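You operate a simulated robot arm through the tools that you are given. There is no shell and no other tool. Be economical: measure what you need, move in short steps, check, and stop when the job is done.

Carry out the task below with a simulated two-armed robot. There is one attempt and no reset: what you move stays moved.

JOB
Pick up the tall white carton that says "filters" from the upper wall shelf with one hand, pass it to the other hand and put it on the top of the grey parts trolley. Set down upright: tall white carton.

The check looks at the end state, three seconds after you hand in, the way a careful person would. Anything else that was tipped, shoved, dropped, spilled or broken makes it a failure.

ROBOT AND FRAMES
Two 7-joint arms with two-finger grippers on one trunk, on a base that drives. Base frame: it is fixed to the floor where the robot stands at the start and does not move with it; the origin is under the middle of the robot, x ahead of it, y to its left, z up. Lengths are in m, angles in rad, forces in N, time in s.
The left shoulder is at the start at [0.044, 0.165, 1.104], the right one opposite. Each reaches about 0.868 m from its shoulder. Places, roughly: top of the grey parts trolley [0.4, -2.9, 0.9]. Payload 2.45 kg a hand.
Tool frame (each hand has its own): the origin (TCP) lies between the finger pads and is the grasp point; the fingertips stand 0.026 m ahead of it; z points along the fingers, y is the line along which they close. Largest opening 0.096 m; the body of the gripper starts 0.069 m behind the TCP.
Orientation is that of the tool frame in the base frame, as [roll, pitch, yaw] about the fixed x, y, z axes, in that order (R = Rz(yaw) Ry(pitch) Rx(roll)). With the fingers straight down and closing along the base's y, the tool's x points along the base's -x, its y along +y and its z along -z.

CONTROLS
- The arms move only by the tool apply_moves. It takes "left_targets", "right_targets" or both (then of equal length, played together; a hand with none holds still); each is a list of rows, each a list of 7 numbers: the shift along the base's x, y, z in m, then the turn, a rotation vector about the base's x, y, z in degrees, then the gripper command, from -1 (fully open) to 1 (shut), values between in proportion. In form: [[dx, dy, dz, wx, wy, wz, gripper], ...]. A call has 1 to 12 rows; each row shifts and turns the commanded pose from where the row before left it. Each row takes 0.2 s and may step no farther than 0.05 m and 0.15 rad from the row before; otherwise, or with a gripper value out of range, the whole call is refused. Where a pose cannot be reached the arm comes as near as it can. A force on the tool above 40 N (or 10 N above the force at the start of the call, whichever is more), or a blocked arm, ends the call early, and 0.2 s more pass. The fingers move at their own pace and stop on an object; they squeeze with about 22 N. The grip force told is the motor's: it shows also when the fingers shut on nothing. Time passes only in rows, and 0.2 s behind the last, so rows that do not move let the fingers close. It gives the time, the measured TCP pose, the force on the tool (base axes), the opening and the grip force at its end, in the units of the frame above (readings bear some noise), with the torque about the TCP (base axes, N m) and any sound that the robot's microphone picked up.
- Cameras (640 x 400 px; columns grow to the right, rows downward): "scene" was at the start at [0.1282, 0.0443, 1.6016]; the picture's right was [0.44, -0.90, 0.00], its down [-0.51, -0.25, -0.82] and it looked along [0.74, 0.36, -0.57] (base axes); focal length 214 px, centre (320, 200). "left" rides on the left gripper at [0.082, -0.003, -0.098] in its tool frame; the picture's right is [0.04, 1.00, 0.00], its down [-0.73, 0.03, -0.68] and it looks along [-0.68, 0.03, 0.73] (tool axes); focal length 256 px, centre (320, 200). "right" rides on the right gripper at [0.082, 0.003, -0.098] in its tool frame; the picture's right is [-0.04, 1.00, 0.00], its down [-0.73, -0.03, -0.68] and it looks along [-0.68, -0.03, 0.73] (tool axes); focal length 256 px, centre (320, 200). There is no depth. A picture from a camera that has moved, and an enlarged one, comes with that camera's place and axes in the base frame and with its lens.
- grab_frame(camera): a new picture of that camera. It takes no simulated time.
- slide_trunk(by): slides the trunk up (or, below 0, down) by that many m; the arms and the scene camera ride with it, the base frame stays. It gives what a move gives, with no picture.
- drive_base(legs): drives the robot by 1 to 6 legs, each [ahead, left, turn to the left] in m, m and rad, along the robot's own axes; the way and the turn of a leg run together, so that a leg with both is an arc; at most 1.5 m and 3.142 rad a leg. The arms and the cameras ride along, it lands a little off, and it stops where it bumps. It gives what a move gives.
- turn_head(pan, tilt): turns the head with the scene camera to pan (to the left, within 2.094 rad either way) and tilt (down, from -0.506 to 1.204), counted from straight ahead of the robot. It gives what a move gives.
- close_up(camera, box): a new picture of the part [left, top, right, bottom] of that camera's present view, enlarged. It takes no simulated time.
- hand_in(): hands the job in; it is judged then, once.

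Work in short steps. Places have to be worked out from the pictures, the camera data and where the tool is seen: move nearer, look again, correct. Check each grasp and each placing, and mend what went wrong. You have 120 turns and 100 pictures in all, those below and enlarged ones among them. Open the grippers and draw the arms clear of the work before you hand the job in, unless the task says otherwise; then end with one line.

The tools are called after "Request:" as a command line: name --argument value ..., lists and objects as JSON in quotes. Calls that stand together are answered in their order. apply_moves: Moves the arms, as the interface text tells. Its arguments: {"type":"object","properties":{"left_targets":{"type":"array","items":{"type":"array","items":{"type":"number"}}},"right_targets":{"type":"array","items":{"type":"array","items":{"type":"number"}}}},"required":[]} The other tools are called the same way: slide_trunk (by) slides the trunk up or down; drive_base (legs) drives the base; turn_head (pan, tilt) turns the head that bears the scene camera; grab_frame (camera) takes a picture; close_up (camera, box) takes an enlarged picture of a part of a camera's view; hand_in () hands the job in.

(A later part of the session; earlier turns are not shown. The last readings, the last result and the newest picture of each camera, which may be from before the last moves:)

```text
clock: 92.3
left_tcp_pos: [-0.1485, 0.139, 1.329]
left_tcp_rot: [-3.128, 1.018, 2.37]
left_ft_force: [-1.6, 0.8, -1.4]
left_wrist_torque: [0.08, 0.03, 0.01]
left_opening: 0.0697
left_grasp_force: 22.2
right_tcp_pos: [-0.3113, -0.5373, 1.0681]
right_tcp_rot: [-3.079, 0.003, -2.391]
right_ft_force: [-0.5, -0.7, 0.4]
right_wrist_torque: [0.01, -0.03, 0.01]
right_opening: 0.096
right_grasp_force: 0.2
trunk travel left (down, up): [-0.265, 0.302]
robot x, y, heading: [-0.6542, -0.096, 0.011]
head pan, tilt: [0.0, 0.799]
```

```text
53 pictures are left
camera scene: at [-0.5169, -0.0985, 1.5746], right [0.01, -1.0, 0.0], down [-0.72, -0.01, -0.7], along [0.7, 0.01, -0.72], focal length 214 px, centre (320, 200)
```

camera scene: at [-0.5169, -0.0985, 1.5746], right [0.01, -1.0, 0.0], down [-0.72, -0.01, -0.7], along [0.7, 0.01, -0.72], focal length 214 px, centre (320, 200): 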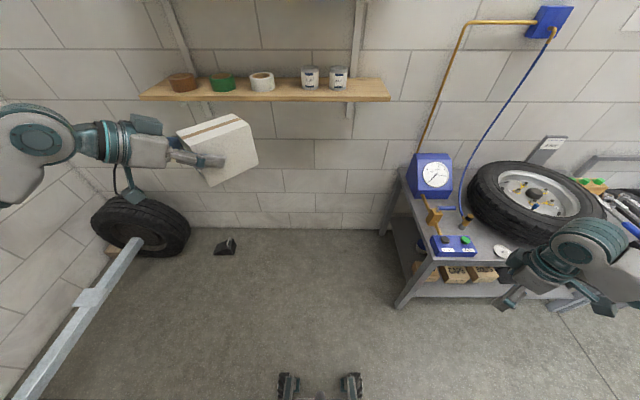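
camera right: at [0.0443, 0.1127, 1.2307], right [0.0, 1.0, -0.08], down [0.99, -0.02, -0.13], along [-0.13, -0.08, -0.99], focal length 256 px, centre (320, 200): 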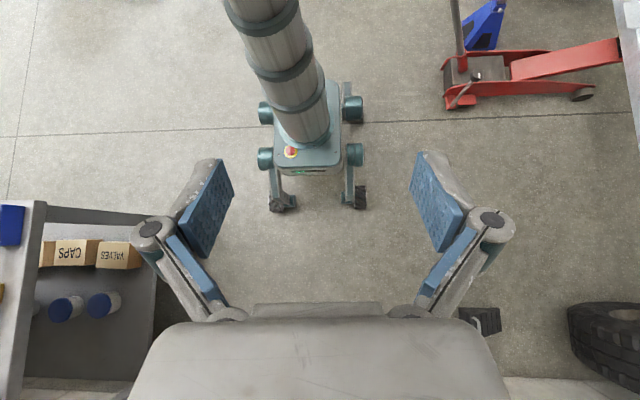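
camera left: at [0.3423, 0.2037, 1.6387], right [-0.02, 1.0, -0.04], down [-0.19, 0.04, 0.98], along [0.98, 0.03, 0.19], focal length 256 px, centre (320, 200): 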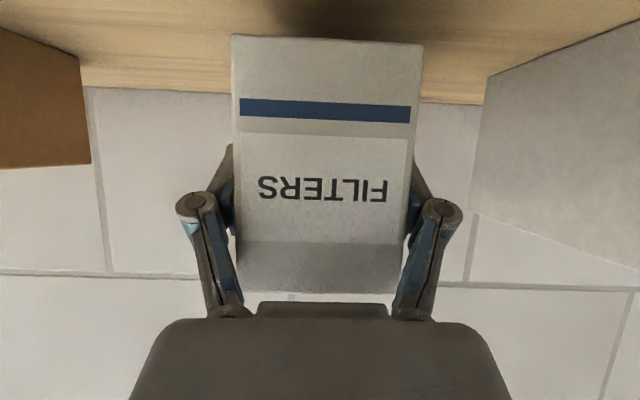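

The carton is level in the left hand. I'll continue turning both hands to face each other, with the carton in front of the chest.

Request:
apply_moves --left_targets '[[-0.008, -0.026, -0.013, 0, 0, -7.4, 1], [-0.008, -0.026, -0.013, 0, 0, -7.4, 1], [-0.008, -0.026, -0.013, 0, 0, -7.4, 1], [-0.008, -0.026, -0.013, 0, 0, -7.4, 1], [-0.008, -0.026, -0.013, 0, 0, -7.4, 1], [-0.008, -0.026, -0.013, 0, 0, -7.4, 1]]' --right_targets '[[0.015, 0, 0.02, 0, 0, 7.7, -1], [0.015, 0, 0.02, 0, 0, 7.7, -1], [0.015, 0, 0.02, 0, 0, 7.7, -1], [0.015, 0, 0.02, 0, 0, 7.7, -1], [0.015, 0, 0.02, 0, 0, 7.7, -1], [0.015, 0, 0.02, 0, 0, 7.7, -1]]'

Request:
apply_moves --right_targets '[[0, 0.015, 0.015, 7.5, 0, 0, -1], [0, 0.015, 0.015, 7.5, 0, 0, -1], [0, 0.015, 0.015, 7.5, 0, 0, -1], [0, 0.015, 0.015, 7.5, 0, 0, -1], [0, 0.015, 0.015, 7.5, 0, 0, -1], [0, 0.015, 0.015, 7.5, 0, 0, -1], [0, 0.015, 0.015, 7.5, 0, 0, -1], [0, 0.015, 0.015, 7.5, 0, 0, -1]]'

Request:
grab_frame --camera "scene"

Request:
grab_frame --camera "right"

```text
clock: 93.7
left_tcp_pos: [-0.196, -0.0159, 1.2501]
left_tcp_rot: [-3.124, 1.016, 1.595]
left_ft_force: [-0.3, -0.4, -2.1]
left_wrist_torque: [0.05, 0.01, -0.04]
left_opening: 0.0695
left_grasp_force: 21.6
right_tcp_pos: [-0.2193, -0.5374, 1.1873]
right_tcp_rot: [-3.081, 0.003, -1.58]
right_ft_force: [0.7, -0.1, -0.2]
right_wrist_torque: [0.0, 0.01, -0.01]
right_opening: 0.0961
right_grasp_force: 0.2
trunk travel left (down, up): [-0.265, 0.302]
robot x, y, heading: [-0.6501, -0.0989, 0.014]
head pan, tilt: [0.0, 0.799]
```

```text
clock: 95.5
left_tcp_pos: [-0.1962, -0.0171, 1.2498]
left_tcp_rot: [-3.124, 1.019, 1.598]
left_ft_force: [0.1, 0.0, -1.7]
left_wrist_torque: [0.06, -0.03, -0.02]
left_opening: 0.0695
left_grasp_force: 21.5
right_tcp_pos: [-0.2205, -0.4184, 1.3096]
right_tcp_rot: [-3.104, 1.051, -1.601]
right_ft_force: [-0.6, 0.6, 0.0]
right_wrist_torque: [-0.04, 0.02, 0.02]
right_opening: 0.0961
right_grasp_force: 0.1
trunk travel left (down, up): [-0.265, 0.302]
robot x, y, heading: [-0.6515, -0.0999, 0.011]
head pan, tilt: [0.0, 0.799]
```

```text
52 pictures are left
camera scene: at [-0.5144, -0.1001, 1.5742], right [0.01, -1.0, 0.0], down [-0.72, -0.01, -0.69], along [0.69, 0.01, -0.72], focal length 214 px, centre (320, 200)
```

scene: 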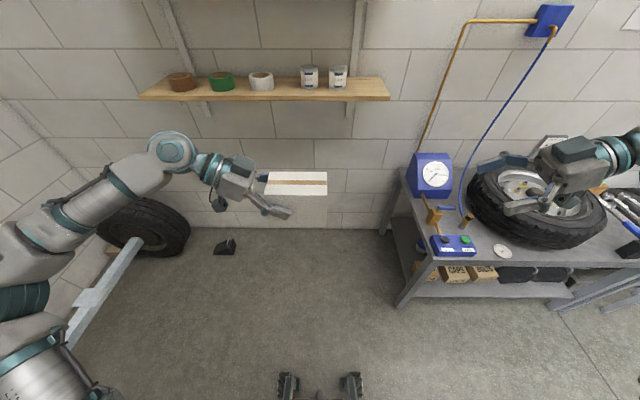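

```text
51 pictures are left
camera right: at [-0.2318, -0.5426, 1.2878], right [-1.0, 0.08, 0.02], down [0.0, -0.23, 0.97], along [0.08, 0.97, 0.23], focal length 256 px, centre (320, 200)
```

right: 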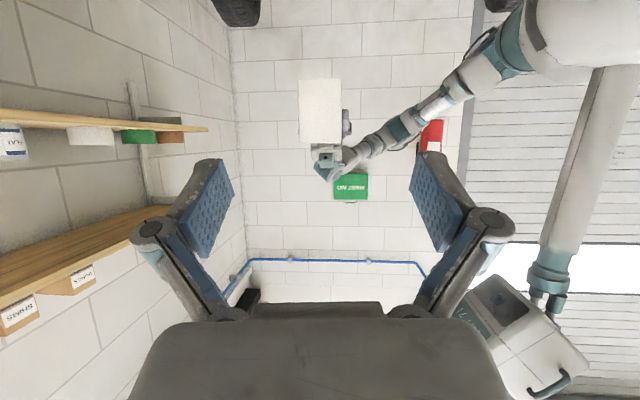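

The hands face each other, and the carton's back face is at y≈-0.094, centre (−0.197, ·, 1.245). I'll bring the right hand to a pre-grasp point with a small orientation fix.

Request:
apply_moves --right_targets '[[0.003, 0.027, 0.0045, 0, 0.25, 1.15, -1], [0.003, 0.027, 0.0045, 0, 0.25, 1.15, -1], [0.003, 0.027, 0.0045, 0, 0.25, 1.15, -1], [0.003, 0.027, 0.0045, 0, 0.25, 1.15, -1], [0.003, 0.027, 0.0045, 0, 0, 0, -1], [0.003, 0.027, 0.0045, 0, 0, 0, -1], [0.003, 0.027, 0.0045, 0, 0, 0, -1], [0.003, 0.027, 0.0045, 0, 0, 0, -1]]'

Request:
grab_frame --camera "right"

Request:
grab_frame --camera "scene"

```text
clock: 97.3
left_tcp_pos: [-0.1967, -0.0145, 1.2494]
left_tcp_rot: [-3.127, 1.018, 1.596]
left_ft_force: [-0.5, 0.2, -2.7]
left_wrist_torque: [0.05, -0.01, 0.0]
left_opening: 0.07
left_grasp_force: 21.4
right_tcp_pos: [-0.1955, -0.1998, 1.3448]
right_tcp_rot: [-3.139, 1.048, -1.55]
right_ft_force: [0.8, -1.0, 0.3]
right_wrist_torque: [0.02, 0.01, 0.01]
right_opening: 0.0958
right_grasp_force: 0.0
trunk travel left (down, up): [-0.265, 0.302]
robot x, y, heading: [-0.6541, -0.0993, 0.009]
head pan, tilt: [0.0, 0.799]
```

```text
50 pictures are left
camera right: at [-0.1985, -0.3241, 1.3245], right [-1.0, 0.0, 0.03], down [0.03, -0.22, 0.97], along [0.01, 0.98, 0.22], focal length 256 px, centre (320, 200)
```

right: 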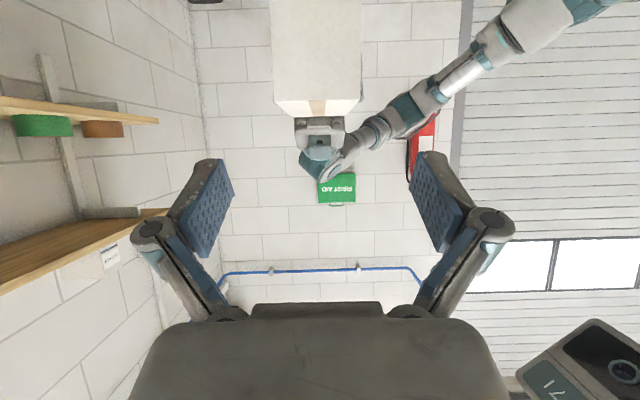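

```text
49 pictures are left
camera scene: at [-0.5146, -0.0961, 1.5743], right [0.01, -1.0, 0.0], down [-0.72, -0.01, -0.69], along [0.69, 0.01, -0.72], focal length 214 px, centre (320, 200)
```

scene: 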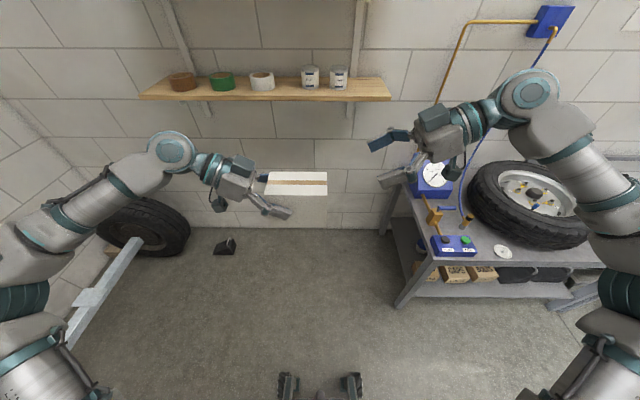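

Aligned in x. The right TCP target is y≈-0.065, z≈1.275, so the fingertips miss the left ones. I'll approach three quarters of the way.

Request:
apply_moves --right_targets '[[0, 0.0168, -0.0087, 0, 0, 0, -1], [0, 0.0168, -0.0087, 0, 0, 0, -1], [0, 0.0168, -0.0087, 0, 0, 0, -1], [0, 0.0168, -0.0087, 0, 0, 0, -1], [0, 0.0168, -0.0087, 0, 0, 0, -1]]'

Request:
grab_frame --camera "right"

Request:
close_up --camera "scene" --box '[200, 100, 440, 250]'

```text
clock: 98.5
left_tcp_pos: [-0.1967, -0.0146, 1.2498]
left_tcp_rot: [-3.125, 1.019, 1.596]
left_ft_force: [-0.1, 0.0, -1.7]
left_wrist_torque: [0.06, 0.01, -0.02]
left_opening: 0.0697
left_grasp_force: 22.2
right_tcp_pos: [-0.1967, -0.1156, 1.3006]
right_tcp_rot: [-3.141, 1.049, -1.552]
right_ft_force: [1.3, -0.5, 0.4]
right_wrist_torque: [0.02, 0.02, -0.04]
right_opening: 0.096
right_grasp_force: 0.1
trunk travel left (down, up): [-0.265, 0.302]
robot x, y, heading: [-0.6547, -0.0974, 0.007]
head pan, tilt: [0.0, 0.799]
```

```text
48 pictures are left
camera right: at [-0.1972, -0.2401, 1.2798], right [-1.0, 0.0, 0.03], down [0.03, -0.22, 0.97], along [0.01, 0.98, 0.22], focal length 256 px, centre (320, 200)
```

right: 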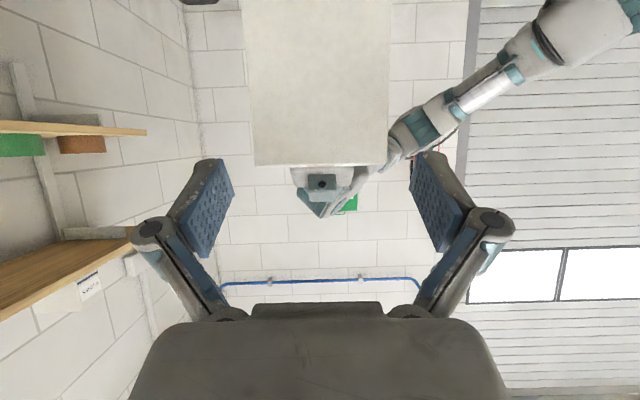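

```text
2.67 times, centred on (320, 175) of scene
camera zoom: at [-0.5143, -0.0965, 1.5743], right [0.01, -1.0, 0.0], down [-0.72, -0.01, -0.69], along [0.69, 0.01, -0.72], focal length 572 px, centre (320, 267)
```

zoom: 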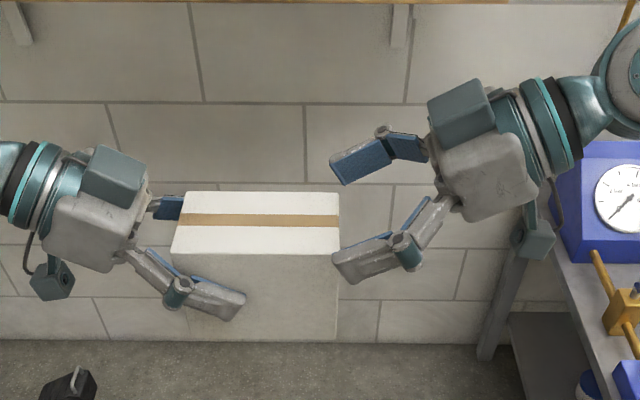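

The back face is actually nearer, at about y≈-0.11 (carton ~0.125 deep, top z≈1.291). I'll go in to y≈-0.078, z≈1.272 and close the right hand.

Request:
apply_moves --right_targets '[[0.002, 0.013, -0.0085, 0, 0, 0, -1], [0, 0.013, -0.0085, 0, 0, 0, -1], [0, 0.012, -0.0085, 0, 0, 0, -1], [0, 0, 0, 0, 0, 0, -1]]'

Request:
close_up --camera "scene" --box '[200, 100, 440, 250]'

Request:
grab_frame --camera "right"

```text
clock: 99.5
left_tcp_pos: [-0.1974, -0.0147, 1.2506]
left_tcp_rot: [-3.126, 1.021, 1.595]
left_ft_force: [0.6, -0.3, -2.3]
left_wrist_torque: [0.07, 0.0, 0.03]
left_opening: 0.0698
left_grasp_force: 21.9
right_tcp_pos: [-0.1933, -0.0788, 1.276]
right_tcp_rot: [-3.14, 1.047, -1.551]
right_ft_force: [0.4, 0.5, -1.6]
right_wrist_torque: [-0.01, 0.0, 0.0]
right_opening: 0.0961
right_grasp_force: 0.1
trunk travel left (down, up): [-0.265, 0.302]
robot x, y, heading: [-0.6483, -0.0961, 0.013]
head pan, tilt: [0.0, 0.799]
```

```text
2.67 times, centred on (320, 175) of scene
camera zoom: at [-0.5146, -0.0969, 1.5743], right [0.01, -1.0, 0.0], down [-0.72, -0.01, -0.69], along [0.69, 0.01, -0.72], focal length 572 px, centre (320, 267)
```

zoom: 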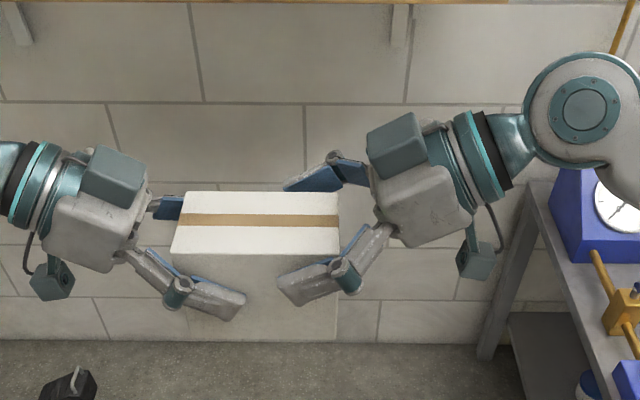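

```text
45 pictures are left
camera right: at [-0.1962, -0.2028, 1.2549], right [-1.0, 0.0, 0.03], down [0.03, -0.22, 0.97], along [0.01, 0.98, 0.22], focal length 256 px, centre (320, 200)
```

right: 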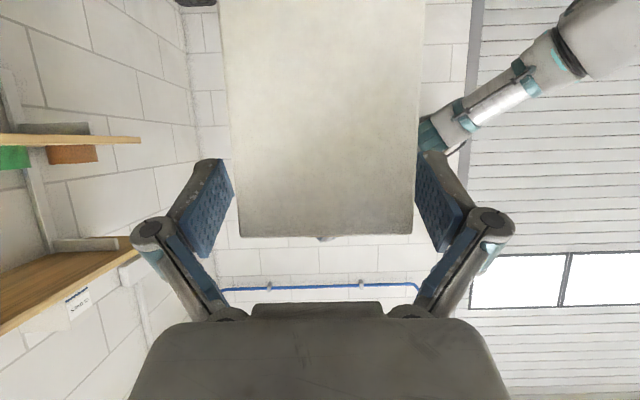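

The pads straddle the back of the carton, clear of the left fingers. I'll close the right hand.

Request:
apply_moves --right_targets '[[-0.001, 0.004, -0.002, 0, 0, 0, -1], [0, 0, 0, 0, 0, 0, 0], [0, 0, 0, 0, 0, 0, 1], [0, 0, 0, 0, 0, 0, 1], [0, 0, 0, 0, 0, 0, 1], [0, 0, 0, 0, 0, 0, 1]]'

Request:
close_up --camera "scene" --box '[200, 100, 440, 250]'

```text
clock: 100.9
left_tcp_pos: [-0.1954, -0.0143, 1.2495]
left_tcp_rot: [-3.126, 1.02, 1.597]
left_ft_force: [8.4, 12.1, -6.3]
left_wrist_torque: [0.16, -0.45, 0.43]
left_opening: 0.0697
left_grasp_force: 22.0
right_tcp_pos: [-0.1964, -0.0742, 1.275]
right_tcp_rot: [-3.138, 1.047, -1.55]
right_ft_force: [-8.8, -11.7, 4.1]
right_wrist_torque: [-0.1, 0.63, 0.08]
right_opening: 0.0702
right_grasp_force: 22.6
trunk travel left (down, up): [-0.265, 0.302]
robot x, y, heading: [-0.6523, -0.0988, 0.012]
head pan, tilt: [0.0, 0.799]
```

```text
2.67 times, centred on (320, 175) of scene
camera zoom: at [-0.5146, -0.0969, 1.5743], right [0.01, -1.0, 0.0], down [-0.72, -0.01, -0.69], along [0.69, 0.01, -0.72], focal length 572 px, centre (320, 267)
```

zoom: 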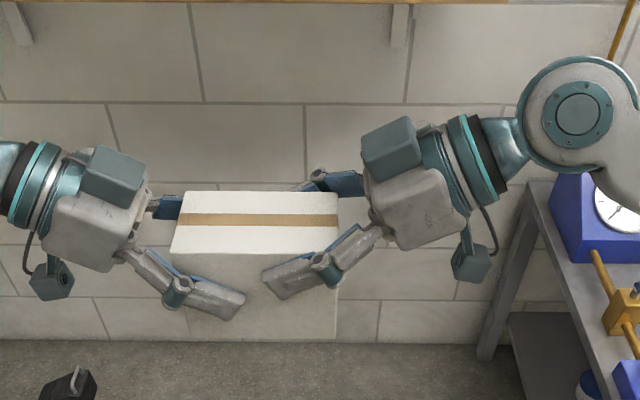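

Both hands hold firmly (right opening 0.070, 22.6 N). I'll open the left hand and draw it back along its fingers.

Request:
apply_moves --left_targets '[[0, 0, 0, 0, 0, 0, 0.3], [0, 0, 0, 0, 0, 0, -0.3], [0, 0, 0, 0, 0, 0, -1], [0, 0, 0, 0, 0, 0, -1], [0, 0.017, 0.0106, 0, 0, 0, -1], [0, 0.017, 0.0106, 0, 0, 0, -1], [0, 0.017, 0.0106, 0, 0, 0, -1], [0, 0.017, 0.0106, 0, 0, 0, -1], [0, 0.017, 0.0106, 0, 0, 0, -1], [0, 0.017, 0.0106, 0, 0, 0, -1]]'

Request:
grab_frame --camera "scene"

Request:
grab_frame --camera "left"

```text
clock: 103.1
left_tcp_pos: [-0.1972, 0.0877, 1.3137]
left_tcp_rot: [-3.127, 1.02, 1.592]
left_ft_force: [-0.5, 0.6, 0.1]
left_wrist_torque: [-0.02, -0.01, -0.02]
left_opening: 0.0956
left_grasp_force: 0.0
right_tcp_pos: [-0.1961, -0.0727, 1.2734]
right_tcp_rot: [-3.138, 1.048, -1.548]
right_ft_force: [-0.2, -0.6, -0.7]
right_wrist_torque: [-0.09, -0.01, -0.01]
right_opening: 0.0697
right_grasp_force: 22.1
trunk travel left (down, up): [-0.265, 0.302]
robot x, y, heading: [-0.6542, -0.1036, 0.012]
head pan, tilt: [0.0, 0.799]
```

```text
43 pictures are left
camera scene: at [-0.5151, -0.0958, 1.5744], right [0.01, -1.0, 0.0], down [-0.72, -0.01, -0.69], along [0.69, 0.01, -0.72], focal length 214 px, centre (320, 200)
```

scene: 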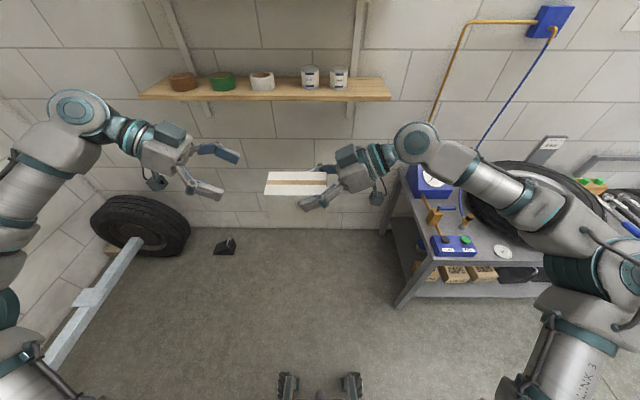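

```text
42 pictures are left
camera left: at [-0.2019, 0.2169, 1.296], right [1.0, 0.03, -0.04], down [0.03, 0.19, 0.98], along [0.04, -0.98, 0.19], focal length 256 px, centre (320, 200)
```

left: 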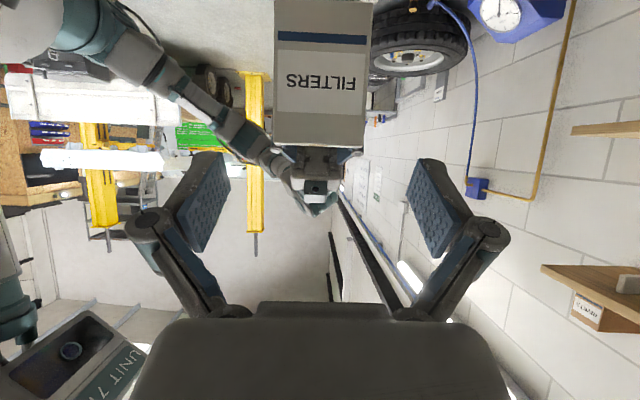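

The right hand holds the carton alone and it's level. Now I'll look towards the trolley and the way there.

Request:
turn_head --pan -1.3 --tilt 0.35

Request:
grab_frame --camera "scene"

Request:
turn_head --pan -1.9 --tilt 0.6

Request:
grab_frame --camera "scene"

```text
clock: 104.6
left_tcp_pos: [-0.1975, 0.0876, 1.3123]
left_tcp_rot: [-3.125, 1.019, 1.596]
left_ft_force: [-0.3, -0.5, 0.1]
left_wrist_torque: [0.04, 0.01, -0.02]
left_opening: 0.096
left_grasp_force: 0.1
right_tcp_pos: [-0.195, -0.0724, 1.2744]
right_tcp_rot: [-3.14, 1.047, -1.551]
right_ft_force: [-0.2, -0.3, -0.2]
right_wrist_torque: [-0.08, -0.02, 0.01]
right_opening: 0.0698
right_grasp_force: 22.1
trunk travel left (down, up): [-0.265, 0.302]
robot x, y, heading: [-0.6509, -0.0979, 0.011]
head pan, tilt: [-1.3, 0.351]
```

```text
41 pictures are left
camera scene: at [-0.5692, -0.1866, 1.6143], right [-0.96, -0.28, 0.0], down [-0.1, 0.33, -0.94], along [0.26, -0.9, -0.34], focal length 214 px, centre (320, 200)
```

scene: 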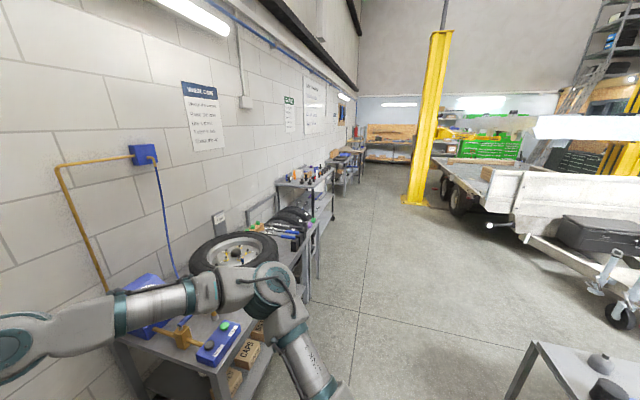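

```text
clock: 105.6
left_tcp_pos: [-0.1963, 0.088, 1.3125]
left_tcp_rot: [-3.127, 1.018, 1.595]
left_ft_force: [-0.2, 0.0, -0.2]
left_wrist_torque: [0.01, -0.02, -0.01]
left_opening: 0.0959
left_grasp_force: 0.1
right_tcp_pos: [-0.1959, -0.0735, 1.2732]
right_tcp_rot: [-3.139, 1.046, -1.549]
right_ft_force: [0.0, -0.3, 0.0]
right_wrist_torque: [-0.06, -0.01, 0.0]
right_opening: 0.0698
right_grasp_force: 21.8
trunk travel left (down, up): [-0.265, 0.302]
robot x, y, heading: [-0.6526, -0.0999, 0.014]
head pan, tilt: [-1.901, 0.6]
```

```text
40 pictures are left
camera scene: at [-0.6229, -0.1813, 1.5918], right [-0.95, 0.31, 0.0], down [0.17, 0.54, -0.83], along [-0.26, -0.78, -0.56], focal length 214 px, centre (320, 200)
```

scene: 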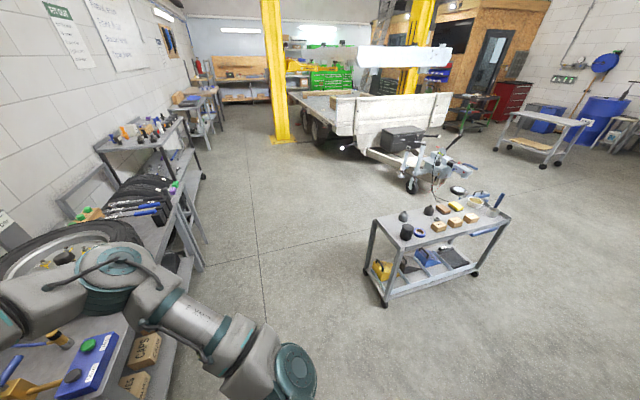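

The target trolley is the grey table by the wall at about (0.38, −2.8), and the lane at x≈−0.65 is clear. I'll enlarge it to find free space.

Request:
turn_head --pan -1.3 --tilt 0.35

Request:
close_up --camera "scene" --box '[260, 140, 370, 210]'

```text
clock: 106.6
left_tcp_pos: [-0.1973, 0.0875, 1.3123]
left_tcp_rot: [-3.125, 1.02, 1.596]
left_ft_force: [-0.2, 0.2, -0.5]
left_wrist_torque: [-0.03, 0.03, 0.0]
left_opening: 0.096
left_grasp_force: 0.0
right_tcp_pos: [-0.195, -0.0729, 1.2719]
right_tcp_rot: [-3.137, 1.048, -1.55]
right_ft_force: [-0.8, 0.4, -0.1]
right_wrist_torque: [-0.08, -0.02, 0.0]
right_opening: 0.0698
right_grasp_force: 22.0
trunk travel left (down, up): [-0.265, 0.302]
robot x, y, heading: [-0.6516, -0.0999, 0.012]
head pan, tilt: [-1.3, 0.351]
```

```text
5.71 times, centred on (315, 175) of scene
camera zoom: at [-0.5695, -0.1867, 1.6143], right [-0.96, -0.28, 0.0], down [-0.1, 0.33, -0.94], along [0.26, -0.9, -0.34], focal length 1226 px, centre (349, 343)
```

zoom: 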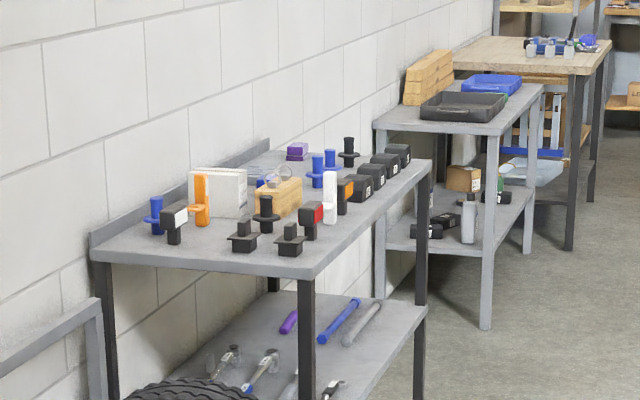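

The nearer table with the tool bottles matches (0.4, −2.9). I'll bring the left hand in for balance and then drive sideways, a first leg as a test.

Request:
apply_moves --left_targets '[[-0.01, 0.025, -0.02, 0, 0, 0, -1], [-0.01, 0.025, -0.02, 0, 0, 0, -1], [-0.01, 0.025, -0.02, 0, 0, 0, -1], [-0.01, 0.025, -0.02, 0, 0, 0, -1], [-0.01, 0.025, -0.02, 0, 0, 0, -1], [-0.01, 0.025, -0.02, 0, 0, 0, -1]]'

Request:
drive_base --legs '[[-0.05, -0.5, 0]]'

Request:
turn_head --pan -0.6 --tilt 0.6

Request:
grab_frame --camera "scene"

```text
clock: 108.0
left_tcp_pos: [-0.2566, 0.2396, 1.1916]
left_tcp_rot: [-3.126, 1.022, 1.593]
left_ft_force: [-0.3, 1.1, 0.3]
left_wrist_torque: [-0.02, -0.02, 0.06]
left_opening: 0.0959
left_grasp_force: 0.1
right_tcp_pos: [-0.1966, -0.0724, 1.272]
right_tcp_rot: [-3.139, 1.045, -1.547]
right_ft_force: [-0.8, -0.1, 0.0]
right_wrist_torque: [-0.07, -0.02, -0.01]
right_opening: 0.0698
right_grasp_force: 21.8
trunk travel left (down, up): [-0.265, 0.302]
robot x, y, heading: [-0.6537, -0.0986, 0.01]
head pan, tilt: [-1.3, 0.351]
```

```text
clock: 110.9
left_tcp_pos: [-0.3007, -0.2435, 1.1872]
left_tcp_rot: [-3.123, 1.032, 1.599]
left_ft_force: [0.1, 0.5, 0.5]
left_wrist_torque: [-0.02, 0.01, 0.01]
left_opening: 0.0959
left_grasp_force: 0.0
right_tcp_pos: [-0.2408, -0.5549, 1.2734]
right_tcp_rot: [-3.139, 1.037, -1.547]
right_ft_force: [-0.3, -0.4, 0.2]
right_wrist_torque: [-0.08, -0.01, -0.01]
right_opening: 0.0696
right_grasp_force: 21.8
trunk travel left (down, up): [-0.265, 0.302]
robot x, y, heading: [-0.6981, -0.5965, 0.012]
head pan, tilt: [-1.3, 0.351]
```

```text
clock: 112.0
left_tcp_pos: [-0.305, -0.2526, 1.1934]
left_tcp_rot: [-3.13, 1.023, 1.597]
left_ft_force: [-0.4, -0.2, 0.0]
left_wrist_torque: [-0.01, 0.02, -0.02]
left_opening: 0.0961
left_grasp_force: 0.1
right_tcp_pos: [-0.2427, -0.5662, 1.2747]
right_tcp_rot: [-3.135, 1.044, -1.543]
right_ft_force: [0.4, 0.3, -0.2]
right_wrist_torque: [-0.03, 0.0, 0.0]
right_opening: 0.0695
right_grasp_force: 22.1
trunk travel left (down, up): [-0.265, 0.302]
robot x, y, heading: [-0.695, -0.5952, 0.019]
head pan, tilt: [-0.6, 0.6]
```

```text
38 pictures are left
camera scene: at [-0.566, -0.6315, 1.5916], right [-0.55, -0.83, 0.01], down [-0.47, 0.31, -0.83], along [0.69, -0.46, -0.56], focal length 214 px, centre (320, 200)
```

scene: 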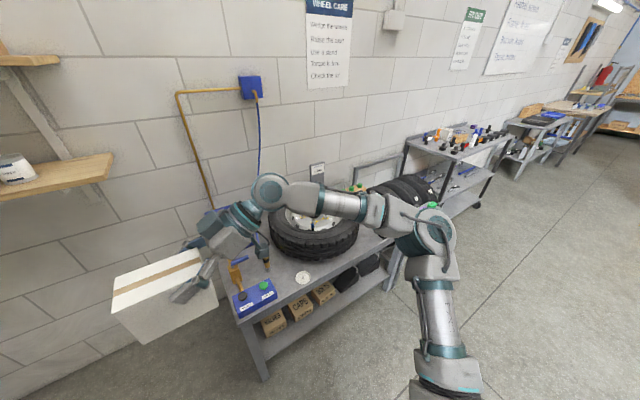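

Stable, with the carton held. I'll continue sideways about 1.9 m to be in front of the trolley.

Request:
drive_base --legs '[[-0.02, -1.0, 0], [0, -0.9, 0]]'

Request:
turn_head --pan -0.4 --tilt 0.6

Request:
grab_frame --camera "scene"

```text
clock: 121.5
left_tcp_pos: [-0.2888, -2.126, 1.1877]
left_tcp_rot: [-3.129, 1.034, 1.597]
left_ft_force: [0.4, 0.6, 0.0]
left_wrist_torque: [0.05, -0.02, -0.03]
left_opening: 0.096
left_grasp_force: 0.0
right_tcp_pos: [-0.2268, -2.4357, 1.2747]
right_tcp_rot: [-3.133, 1.032, -1.543]
right_ft_force: [-0.4, 0.3, -2.3]
right_wrist_torque: [-0.06, 0.0, -0.01]
right_opening: 0.0698
right_grasp_force: 22.0
trunk travel left (down, up): [-0.265, 0.302]
robot x, y, heading: [-0.6821, -2.4796, 0.015]
head pan, tilt: [-0.6, 0.6]
```

```text
clock: 122.2
left_tcp_pos: [-0.2904, -2.1369, 1.1934]
left_tcp_rot: [-3.135, 1.024, 1.591]
left_ft_force: [-0.6, 0.2, 0.4]
left_wrist_torque: [-0.01, 0.01, 0.01]
left_opening: 0.0959
left_grasp_force: 0.1
right_tcp_pos: [-0.2312, -2.449, 1.2766]
right_tcp_rot: [-3.127, 1.042, -1.535]
right_ft_force: [0.4, 1.1, -2.7]
right_wrist_torque: [-0.09, 0.0, 0.02]
right_opening: 0.0696
right_grasp_force: 22.6
trunk travel left (down, up): [-0.265, 0.302]
robot x, y, heading: [-0.6799, -2.4797, 0.013]
head pan, tilt: [-0.4, 0.6]
```

```text
37 pictures are left
camera scene: at [-0.5426, -2.5122, 1.5912], right [-0.38, -0.93, 0.0], down [-0.53, 0.21, -0.82], along [0.76, -0.31, -0.57], focal length 214 px, centre (320, 200)
```

scene: 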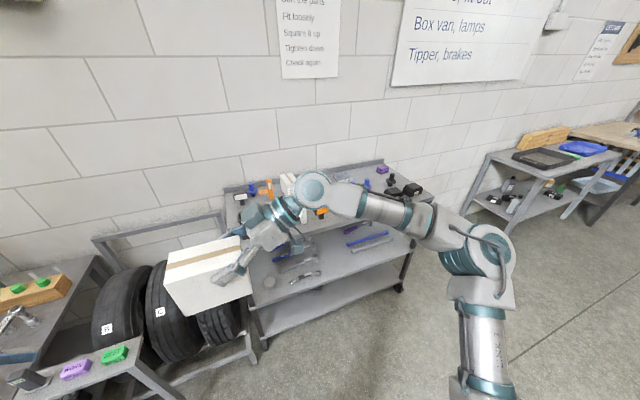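

The arm hides the trolley top. I'll turn the right hand to point forward, as it must for placing, in free air before the trolley.

Request:
apply_moves --right_targets '[[-0.004, -0.024, 0, 0, 0, -7.5, 1], [-0.004, -0.024, 0, 0, 0, -7.5, 1], [-0.004, -0.024, 0, 0, 0, -7.5, 1], [-0.004, -0.024, 0, 0, 0, -7.5, 1], [-0.004, -0.024, 0, 0, 0, -7.5, 1], [-0.004, -0.024, 0, 0, 0, -7.5, 1], [-0.004, -0.024, 0, 0, 0, -7.5, 1], [-0.004, -0.024, 0, 0, 0, -7.5, 1], [-0.004, -0.024, 0, 0, 0, -7.5, 1], [-0.004, -0.024, 0, 0, 0, -7.5, 1], [-0.004, -0.024, 0, 0, 0, -7.5, 1], [-0.004, -0.024, 0, 0, 0, -7.5, 1]]'

Request:
turn_head --pan -0.3 --tilt 0.55

Request:
grab_frame --camera "scene"

```text
clock: 124.8
left_tcp_pos: [-0.2916, -2.1459, 1.1966]
left_tcp_rot: [-3.137, 1.017, 1.589]
left_ft_force: [-0.7, 0.2, 0.2]
left_wrist_torque: [0.01, -0.01, -0.01]
left_opening: 0.0958
left_grasp_force: 0.1
right_tcp_pos: [-0.2797, -2.7454, 1.2764]
right_tcp_rot: [-3.129, 1.046, -3.114]
right_ft_force: [0.0, 0.8, -2.8]
right_wrist_torque: [-0.02, 0.0, 0.0]
right_opening: 0.0697
right_grasp_force: 21.7
trunk travel left (down, up): [-0.265, 0.302]
robot x, y, heading: [-0.6784, -2.4811, 0.018]
head pan, tilt: [-0.4, 0.6]
```

```text
clock: 125.5
left_tcp_pos: [-0.2917, -2.1566, 1.1971]
left_tcp_rot: [-3.138, 1.012, 1.587]
left_ft_force: [0.4, 0.0, 1.3]
left_wrist_torque: [0.04, -0.07, 0.03]
left_opening: 0.0957
left_grasp_force: 0.0
right_tcp_pos: [-0.2785, -2.7557, 1.2743]
right_tcp_rot: [3.14, 1.046, -3.123]
right_ft_force: [0.6, -1.1, -2.4]
right_wrist_torque: [0.04, 0.06, 0.0]
right_opening: 0.0699
right_grasp_force: 21.8
trunk travel left (down, up): [-0.265, 0.302]
robot x, y, heading: [-0.6864, -2.4807, 0.016]
head pan, tilt: [-0.3, 0.55]
```

```text
36 pictures are left
camera scene: at [-0.5404, -2.5188, 1.5957], right [-0.28, -0.96, -0.01], down [-0.5, 0.15, -0.85], along [0.82, -0.24, -0.53], focal length 214 px, centre (320, 200)
```

scene: 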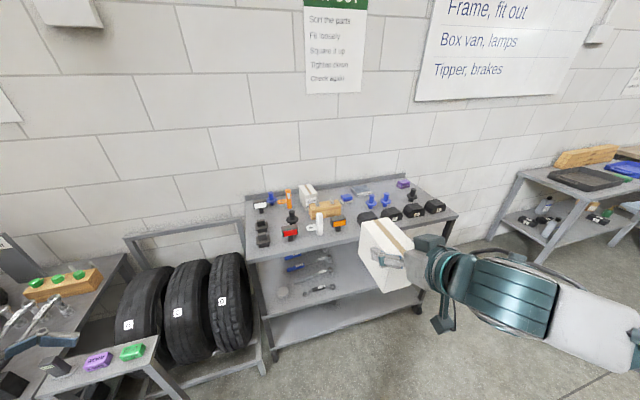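

Now the trolley top is in view. I'll enlarge it.

Request:
close_up --camera "scene" --box '[230, 165, 470, 315]'

```text
2.67 times, centred on (350, 240) of scene
camera zoom: at [-0.5404, -2.5188, 1.5957], right [-0.28, -0.96, -0.01], down [-0.5, 0.15, -0.85], along [0.82, -0.24, -0.53], focal length 572 px, centre (240, 93)
```

zoom: 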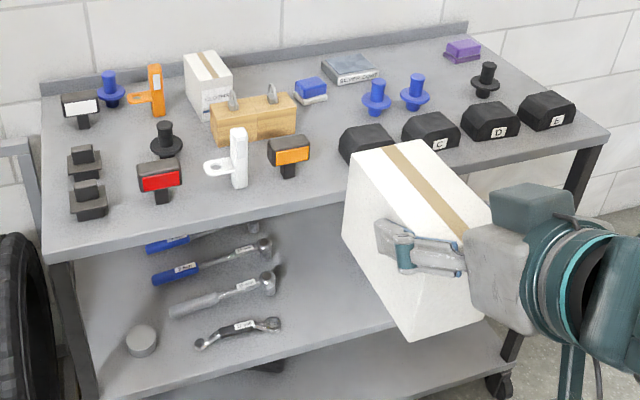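

The table top (z≈0.9) spans x 0.155–0.63 and y −2.40 to −3.53. The best free patch is at the rear right, around x 0.43–0.6, y −3.21 to −3.36, between the flat grey box, the purple box and the knobs. I'll move right to see it squarely.

Request:
drive_base --legs '[[0, -0.5, 0]]'

Request:
slide_trunk --by 0.1

Request:
turn_head --pan 0 --tilt 0.55

Request:
grab_frame --camera "scene"

```text
clock: 128.4
left_tcp_pos: [-0.2841, -2.6197, 1.1895]
left_tcp_rot: [-3.13, 1.037, 1.596]
left_ft_force: [-0.1, 0.4, 0.3]
left_wrist_torque: [-0.01, 0.05, -0.06]
left_opening: 0.0962
left_grasp_force: 0.1
right_tcp_pos: [-0.2731, -3.22, 1.2804]
right_tcp_rot: [-3.088, 1.046, -3.075]
right_ft_force: [0.0, -0.9, -1.7]
right_wrist_torque: [-0.02, 0.08, 0.0]
right_opening: 0.0696
right_grasp_force: 21.6
trunk travel left (down, up): [-0.265, 0.302]
robot x, y, heading: [-0.6774, -2.9767, 0.014]
head pan, tilt: [-0.3, 0.55]
```

```text
clock: 129.7
left_tcp_pos: [-0.2862, -2.6433, 1.2958]
left_tcp_rot: [-3.135, 1.018, 1.59]
left_ft_force: [-0.3, -0.2, -1.1]
left_wrist_torque: [0.0, -0.05, -0.01]
left_opening: 0.096
left_grasp_force: 0.0
right_tcp_pos: [-0.275, -3.2424, 1.3769]
right_tcp_rot: [-3.127, 1.046, -3.106]
right_ft_force: [-0.5, -0.5, -2.7]
right_wrist_torque: [0.0, 0.06, -0.02]
right_opening: 0.0699
right_grasp_force: 21.6
trunk travel left (down, up): [-0.365, 0.202]
robot x, y, heading: [-0.6808, -2.9792, 0.013]
head pan, tilt: [-0.3, 0.55]
```

```text
clock: 130.5
left_tcp_pos: [-0.2863, -2.6244, 1.292]
left_tcp_rot: [-3.135, 1.034, 1.592]
left_ft_force: [0.0, 0.1, -0.4]
left_wrist_torque: [-0.02, 0.02, 0.02]
left_opening: 0.0961
left_grasp_force: 0.1
right_tcp_pos: [-0.2733, -3.2221, 1.3794]
right_tcp_rot: [-3.099, 1.047, -3.082]
right_ft_force: [0.4, 0.2, -2.6]
right_wrist_torque: [0.01, 0.04, -0.04]
right_opening: 0.07
right_grasp_force: 21.7
trunk travel left (down, up): [-0.365, 0.202]
robot x, y, heading: [-0.6735, -2.974, 0.014]
head pan, tilt: [0.0, 0.55]
```

```text
34 pictures are left
camera scene: at [-0.5793, -2.9532, 1.6966], right [0.01, -1.0, 0.01], down [-0.52, -0.02, -0.85], along [0.85, 0.0, -0.52], focal length 214 px, centre (320, 200)
```

scene: 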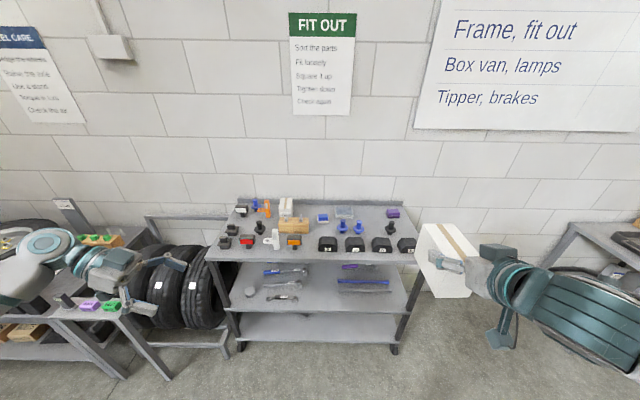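

Request:
close_up --camera "scene" --box '[220, 180, 460, 300]'

```text
2.67 times, centred on (340, 240) of scene
camera zoom: at [-0.5793, -2.9532, 1.6966], right [0.01, -1.0, 0.01], down [-0.52, -0.02, -0.85], along [0.85, 0.0, -0.52], focal length 572 px, centre (267, 93)
```

zoom: 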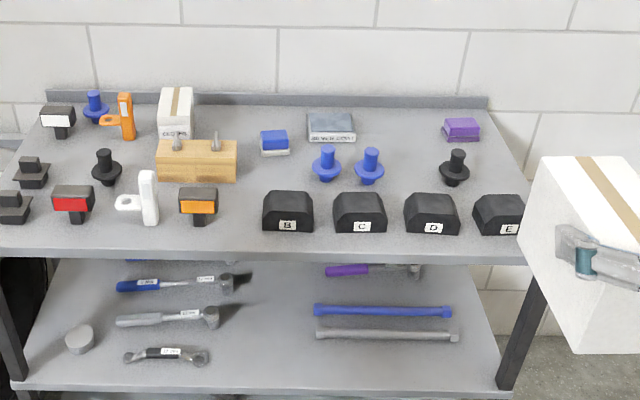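

The free patch is clear: x 0.42–0.63, y −3.16 to −3.35, centre y≈−3.252. I'll drive ahead with the carton high above everything, stopping before the trolley (front edge x≈0.155).

Request:
drive_base --legs '[[0.25, 0, 0], [0.23, 0, 0]]'

Request:
turn_head --pan -0.2 --tilt 0.75

Request:
grab_frame --camera "scene"

Request:
grab_frame --camera "right"

```text
clock: 133.7
left_tcp_pos: [0.1884, -2.6438, 1.2988]
left_tcp_rot: [-3.141, 1.012, 1.589]
left_ft_force: [-0.3, -1.9, 0.0]
left_wrist_torque: [0.06, 0.0, 0.0]
left_opening: 0.0957
left_grasp_force: 0.1
right_tcp_pos: [0.2018, -3.2454, 1.3771]
right_tcp_rot: [-3.139, 1.051, -3.116]
right_ft_force: [0.0, 0.2, -2.8]
right_wrist_torque: [-0.01, 0.08, 0.07]
right_opening: 0.0696
right_grasp_force: 21.9
trunk travel left (down, up): [-0.365, 0.202]
robot x, y, heading: [-0.1964, -2.9696, 0.012]
head pan, tilt: [0.0, 0.55]
```

```text
clock: 134.4
left_tcp_pos: [0.19, -2.641, 1.2971]
left_tcp_rot: [-3.137, 1.018, 1.588]
left_ft_force: [0.3, -0.7, -0.5]
left_wrist_torque: [0.02, -0.02, 0.01]
left_opening: 0.0956
left_grasp_force: 0.1
right_tcp_pos: [0.2028, -3.2415, 1.377]
right_tcp_rot: [-3.133, 1.046, -3.111]
right_ft_force: [-0.4, 0.2, -3.0]
right_wrist_torque: [0.02, 0.03, 0.02]
right_opening: 0.0697
right_grasp_force: 22.0
trunk travel left (down, up): [-0.365, 0.202]
robot x, y, heading: [-0.1955, -2.9706, 0.016]
head pan, tilt: [-0.201, 0.75]
```

```text
32 pictures are left
camera scene: at [-0.109, -3.0, 1.6793], right [-0.18, -0.98, -0.01], down [-0.67, 0.13, -0.73], along [0.72, -0.13, -0.68], focal length 214 px, centre (320, 200)
```

scene: 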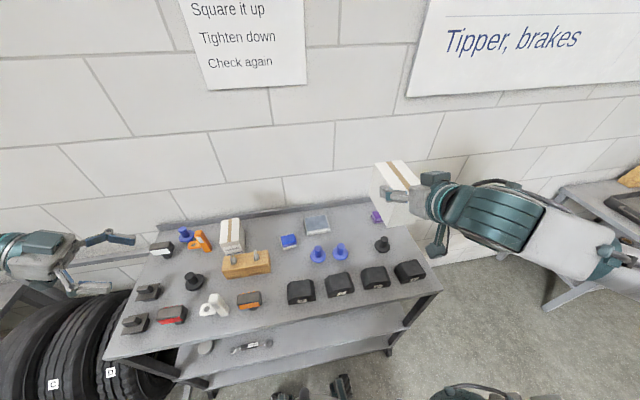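

```text
31 pictures are left
camera right: at [0.0768, -3.2396, 1.356], right [0.0, 1.0, 0.03], down [-0.22, -0.03, 0.98], along [0.98, -0.01, 0.22], focal length 256 px, centre (320, 200)
```

right: 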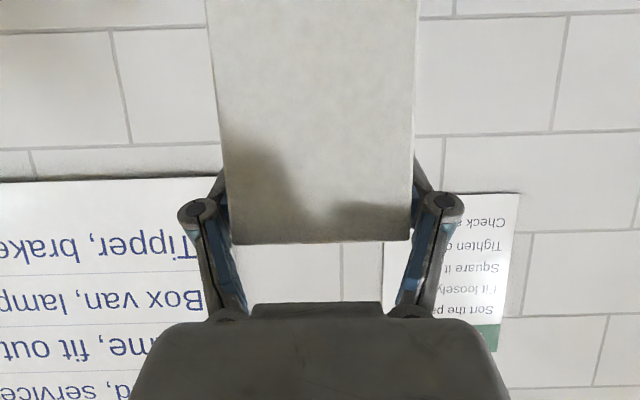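

The carton hangs vertical in the grip (near face vertical, bottom ≈0.080 below the TCP). I'll extend over the free patch at a safe height.

Request:
apply_moves --right_targets '[[0.0297, -0.001, -0.02, 0, 0, -0.17, 1], [0.0297, -0.001, -0.02, 0, 0, -0.17, 1], [0.0297, -0.001, -0.02, 0, 0, -0.17, 1], [0.0297, -0.001, -0.02, 0, 0, -0.17, 1], [0.0297, -0.001, -0.02, 0, 0, -0.17, 1], [0.0297, -0.001, -0.02, 0, 0, -0.17, 1], [0.0297, -0.001, -0.02, 0, 0, -0.17, 1], [0.0297, -0.001, -0.02, 0, 0, -0.17, 1], [0.0297, -0.001, -0.02, 0, 0, -0.17, 1], [0.0297, -0.001, -0.02, 0, 0, -0.17, 1]]'

Request:
turn_head --pan -0.3 --tilt 0.75

Request:
grab_frame --camera "scene"

Request:
grab_frame --camera "right"

```text
clock: 136.6
left_tcp_pos: [0.1909, -2.621, 1.2911]
left_tcp_rot: [-3.133, 1.03, 1.595]
left_ft_force: [-0.8, -0.5, 0.0]
left_wrist_torque: [-0.03, 0.02, -0.03]
left_opening: 0.0959
left_grasp_force: 0.1
right_tcp_pos: [0.5018, -3.2305, 1.1777]
right_tcp_rot: [-3.103, 1.046, -3.116]
right_ft_force: [0.9, -0.6, -1.6]
right_wrist_torque: [0.0, 0.03, -0.02]
right_opening: 0.0699
right_grasp_force: 22.0
trunk travel left (down, up): [-0.365, 0.202]
robot x, y, heading: [-0.1997, -2.9683, 0.013]
head pan, tilt: [-0.201, 0.75]
```

```text
clock: 137.3
left_tcp_pos: [0.1902, -2.6393, 1.2972]
left_tcp_rot: [-3.136, 1.018, 1.588]
left_ft_force: [-0.6, -0.5, -0.6]
left_wrist_torque: [-0.03, -0.03, 0.01]
left_opening: 0.096
left_grasp_force: 0.0
right_tcp_pos: [0.5001, -3.2503, 1.1757]
right_tcp_rot: [-3.128, 1.047, -3.14]
right_ft_force: [1.0, -0.6, -2.5]
right_wrist_torque: [0.04, 0.09, 0.02]
right_opening: 0.0696
right_grasp_force: 21.6
trunk travel left (down, up): [-0.365, 0.202]
robot x, y, heading: [-0.1945, -2.9743, 0.016]
head pan, tilt: [-0.3, 0.75]
```

```text
30 pictures are left
camera scene: at [-0.1083, -3.0134, 1.679], right [-0.28, -0.96, -0.01], down [-0.66, 0.2, -0.73], along [0.7, -0.2, -0.69], focal length 214 px, centre (320, 200)
```

scene: 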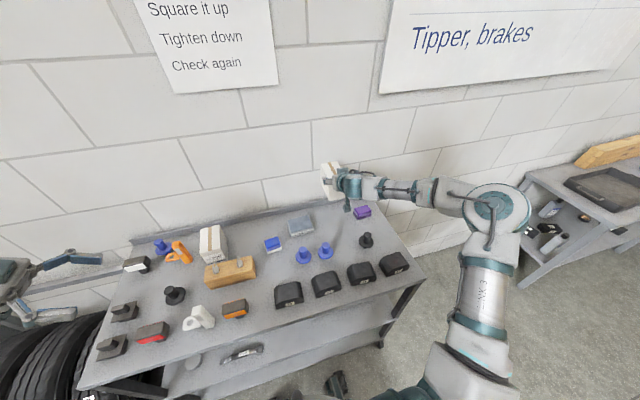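

```text
29 pictures are left
camera right: at [0.3732, -3.2445, 1.1547], right [0.03, 1.0, 0.03], down [-0.22, -0.02, 0.98], along [0.97, -0.04, 0.22], focal length 256 px, centre (320, 200)
```

right: 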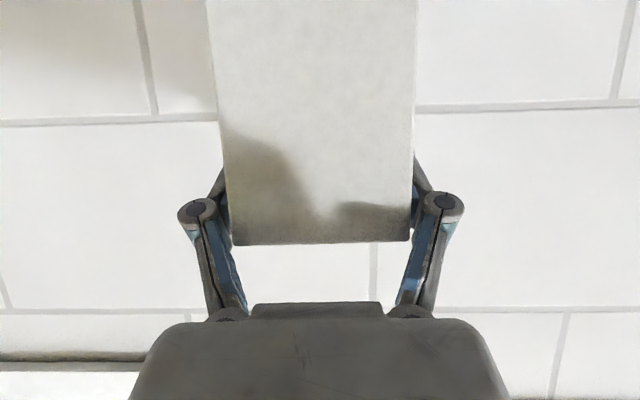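

The carton is above the patch. I'll lower 13 cm and check clearances.

Request:
apply_moves --right_targets '[[0, 0, -0.022, 0, 0, 0, 1], [0, 0, -0.022, 0, 0, 0, 1], [0, 0, -0.022, 0, 0, 0, 1], [0, 0, -0.022, 0, 0, 0, 1], [0, 0, -0.022, 0, 0, 0, 1], [0, 0, -0.02, 0, 0, 0, 1]]'

Request:
turn_head --pan -0.35 --tilt 0.85

Request:
close_up --camera "scene" --box '[240, 110, 440, 260]'

```text
clock: 138.7
left_tcp_pos: [0.1912, -2.6083, 1.2895]
left_tcp_rot: [-3.137, 1.039, 1.593]
left_ft_force: [0.9, 0.1, 0.0]
left_wrist_torque: [-0.05, -0.03, -0.03]
left_opening: 0.0962
left_grasp_force: 0.0
right_tcp_pos: [0.5002, -3.2218, 1.0516]
right_tcp_rot: [-3.087, 1.047, -3.102]
right_ft_force: [0.8, 1.6, -1.4]
right_wrist_torque: [-0.04, 0.07, -0.03]
right_opening: 0.0696
right_grasp_force: 21.6
trunk travel left (down, up): [-0.365, 0.202]
robot x, y, heading: [-0.1959, -2.9672, 0.016]
head pan, tilt: [-0.3, 0.75]
```

```text
clock: 139.3
left_tcp_pos: [0.1899, -2.626, 1.293]
left_tcp_rot: [-3.136, 1.028, 1.59]
left_ft_force: [-0.8, -0.1, 0.1]
left_wrist_torque: [0.02, 0.0, -0.01]
left_opening: 0.0957
left_grasp_force: 0.1
right_tcp_pos: [0.4996, -3.2336, 1.0488]
right_tcp_rot: [-3.11, 1.048, -3.12]
right_ft_force: [-0.1, 0.2, -1.2]
right_wrist_torque: [-0.04, 0.08, 0.01]
right_opening: 0.0695
right_grasp_force: 22.4
trunk travel left (down, up): [-0.365, 0.202]
robot x, y, heading: [-0.2002, -2.972, 0.009]
head pan, tilt: [-0.351, 0.85]
```

```text
2.67 times, centred on (340, 185) of scene
camera zoom: at [-0.1145, -3.0033, 1.6712], right [-0.33, -0.94, 0.0], down [-0.71, 0.25, -0.66], along [0.62, -0.22, -0.75], focal length 572 px, centre (267, 240)
```

zoom: 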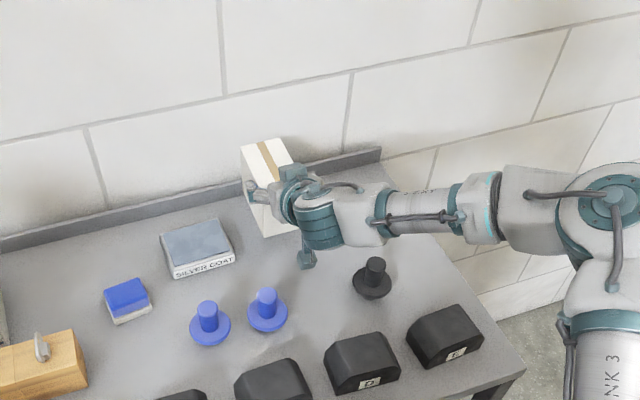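

There is a slight left lean in the rocking. I'll pull the left hand inward and back to balance, then let it settle.

Request:
apply_moves --left_targets '[[-0.02, -0.02, 0, 0, 0, 0, -1], [-0.02, -0.02, 0, 0, 0, 0, -1], [-0.02, -0.02, 0, 0, 0, 0, -1], [-0.02, -0.02, 0, 0, 0, 0, -1], [-0.02, -0.02, 0, 0, 0, 0, -1], [0, 0, 0, 0, 0, 0, -1], [0, 0, 0, 0, 0, 0, -1]]'

Request:
turn_head --pan -0.34 --tilt 0.85

Request:
turn_head --pan -0.35 --tilt 0.85

Request:
apply_moves --right_targets '[[0, 0, 0, 0, 0, 0, 1], [0, 0, 0, 0, 0, 0, 1]]'

```text
clock: 140.9
left_tcp_pos: [0.0905, -2.7317, 1.294]
left_tcp_rot: [-3.136, 1.023, 1.59]
left_ft_force: [-0.6, 0.3, -0.3]
left_wrist_torque: [-0.02, 0.01, 0.05]
left_opening: 0.096
left_grasp_force: 0.0
right_tcp_pos: [0.4999, -3.2403, 1.0469]
right_tcp_rot: [-3.115, 1.048, -3.127]
right_ft_force: [-0.6, -0.7, -1.9]
right_wrist_torque: [0.03, 0.06, 0.01]
right_opening: 0.0697
right_grasp_force: 22.2
trunk travel left (down, up): [-0.365, 0.202]
robot x, y, heading: [-0.1978, -2.9714, 0.015]
head pan, tilt: [-0.351, 0.85]
```

```text
clock: 141.6
left_tcp_pos: [0.0908, -2.7178, 1.2937]
left_tcp_rot: [-3.137, 1.034, 1.593]
left_ft_force: [0.2, -0.4, 0.3]
left_wrist_torque: [0.04, 0.0, -0.02]
left_opening: 0.0959
left_grasp_force: 0.2
right_tcp_pos: [0.5002, -3.229, 1.0502]
right_tcp_rot: [-3.097, 1.047, -3.112]
right_ft_force: [0.0, 0.6, -2.9]
right_wrist_torque: [-0.04, 0.09, -0.02]
right_opening: 0.0696
right_grasp_force: 22.4
trunk travel left (down, up): [-0.365, 0.202]
robot x, y, heading: [-0.1973, -2.9704, 0.019]
head pan, tilt: [-0.34, 0.85]
```

```text
clock: 142.2
left_tcp_pos: [0.0897, -2.7239, 1.2939]
left_tcp_rot: [-3.137, 1.029, 1.59]
left_ft_force: [0.2, -0.6, -0.4]
left_wrist_torque: [-0.01, 0.03, -0.01]
left_opening: 0.096
left_grasp_force: 0.1
right_tcp_pos: [0.4997, -3.2344, 1.0493]
right_tcp_rot: [-3.106, 1.048, -3.12]
right_ft_force: [-0.6, 0.3, -2.5]
right_wrist_torque: [0.0, 0.09, -0.01]
right_opening: 0.07
right_grasp_force: 21.9
trunk travel left (down, up): [-0.365, 0.202]
robot x, y, heading: [-0.1999, -2.9687, 0.012]
head pan, tilt: [-0.351, 0.85]
```

```text
clock: 142.8
left_tcp_pos: [0.09, -2.7246, 1.2936]
left_tcp_rot: [-3.135, 1.026, 1.59]
left_ft_force: [0.4, 0.3, 0.6]
left_wrist_torque: [0.0, 0.04, -0.01]
left_opening: 0.0959
left_grasp_force: 0.1
right_tcp_pos: [0.5009, -3.2356, 1.0499]
right_tcp_rot: [-3.106, 1.046, -3.122]
right_ft_force: [0.0, -0.6, -3.1]
right_wrist_torque: [0.01, 0.1, -0.02]
right_opening: 0.07
right_grasp_force: 22.1
trunk travel left (down, up): [-0.365, 0.202]
robot x, y, heading: [-0.1958, -2.968, 0.014]
head pan, tilt: [-0.351, 0.85]
```

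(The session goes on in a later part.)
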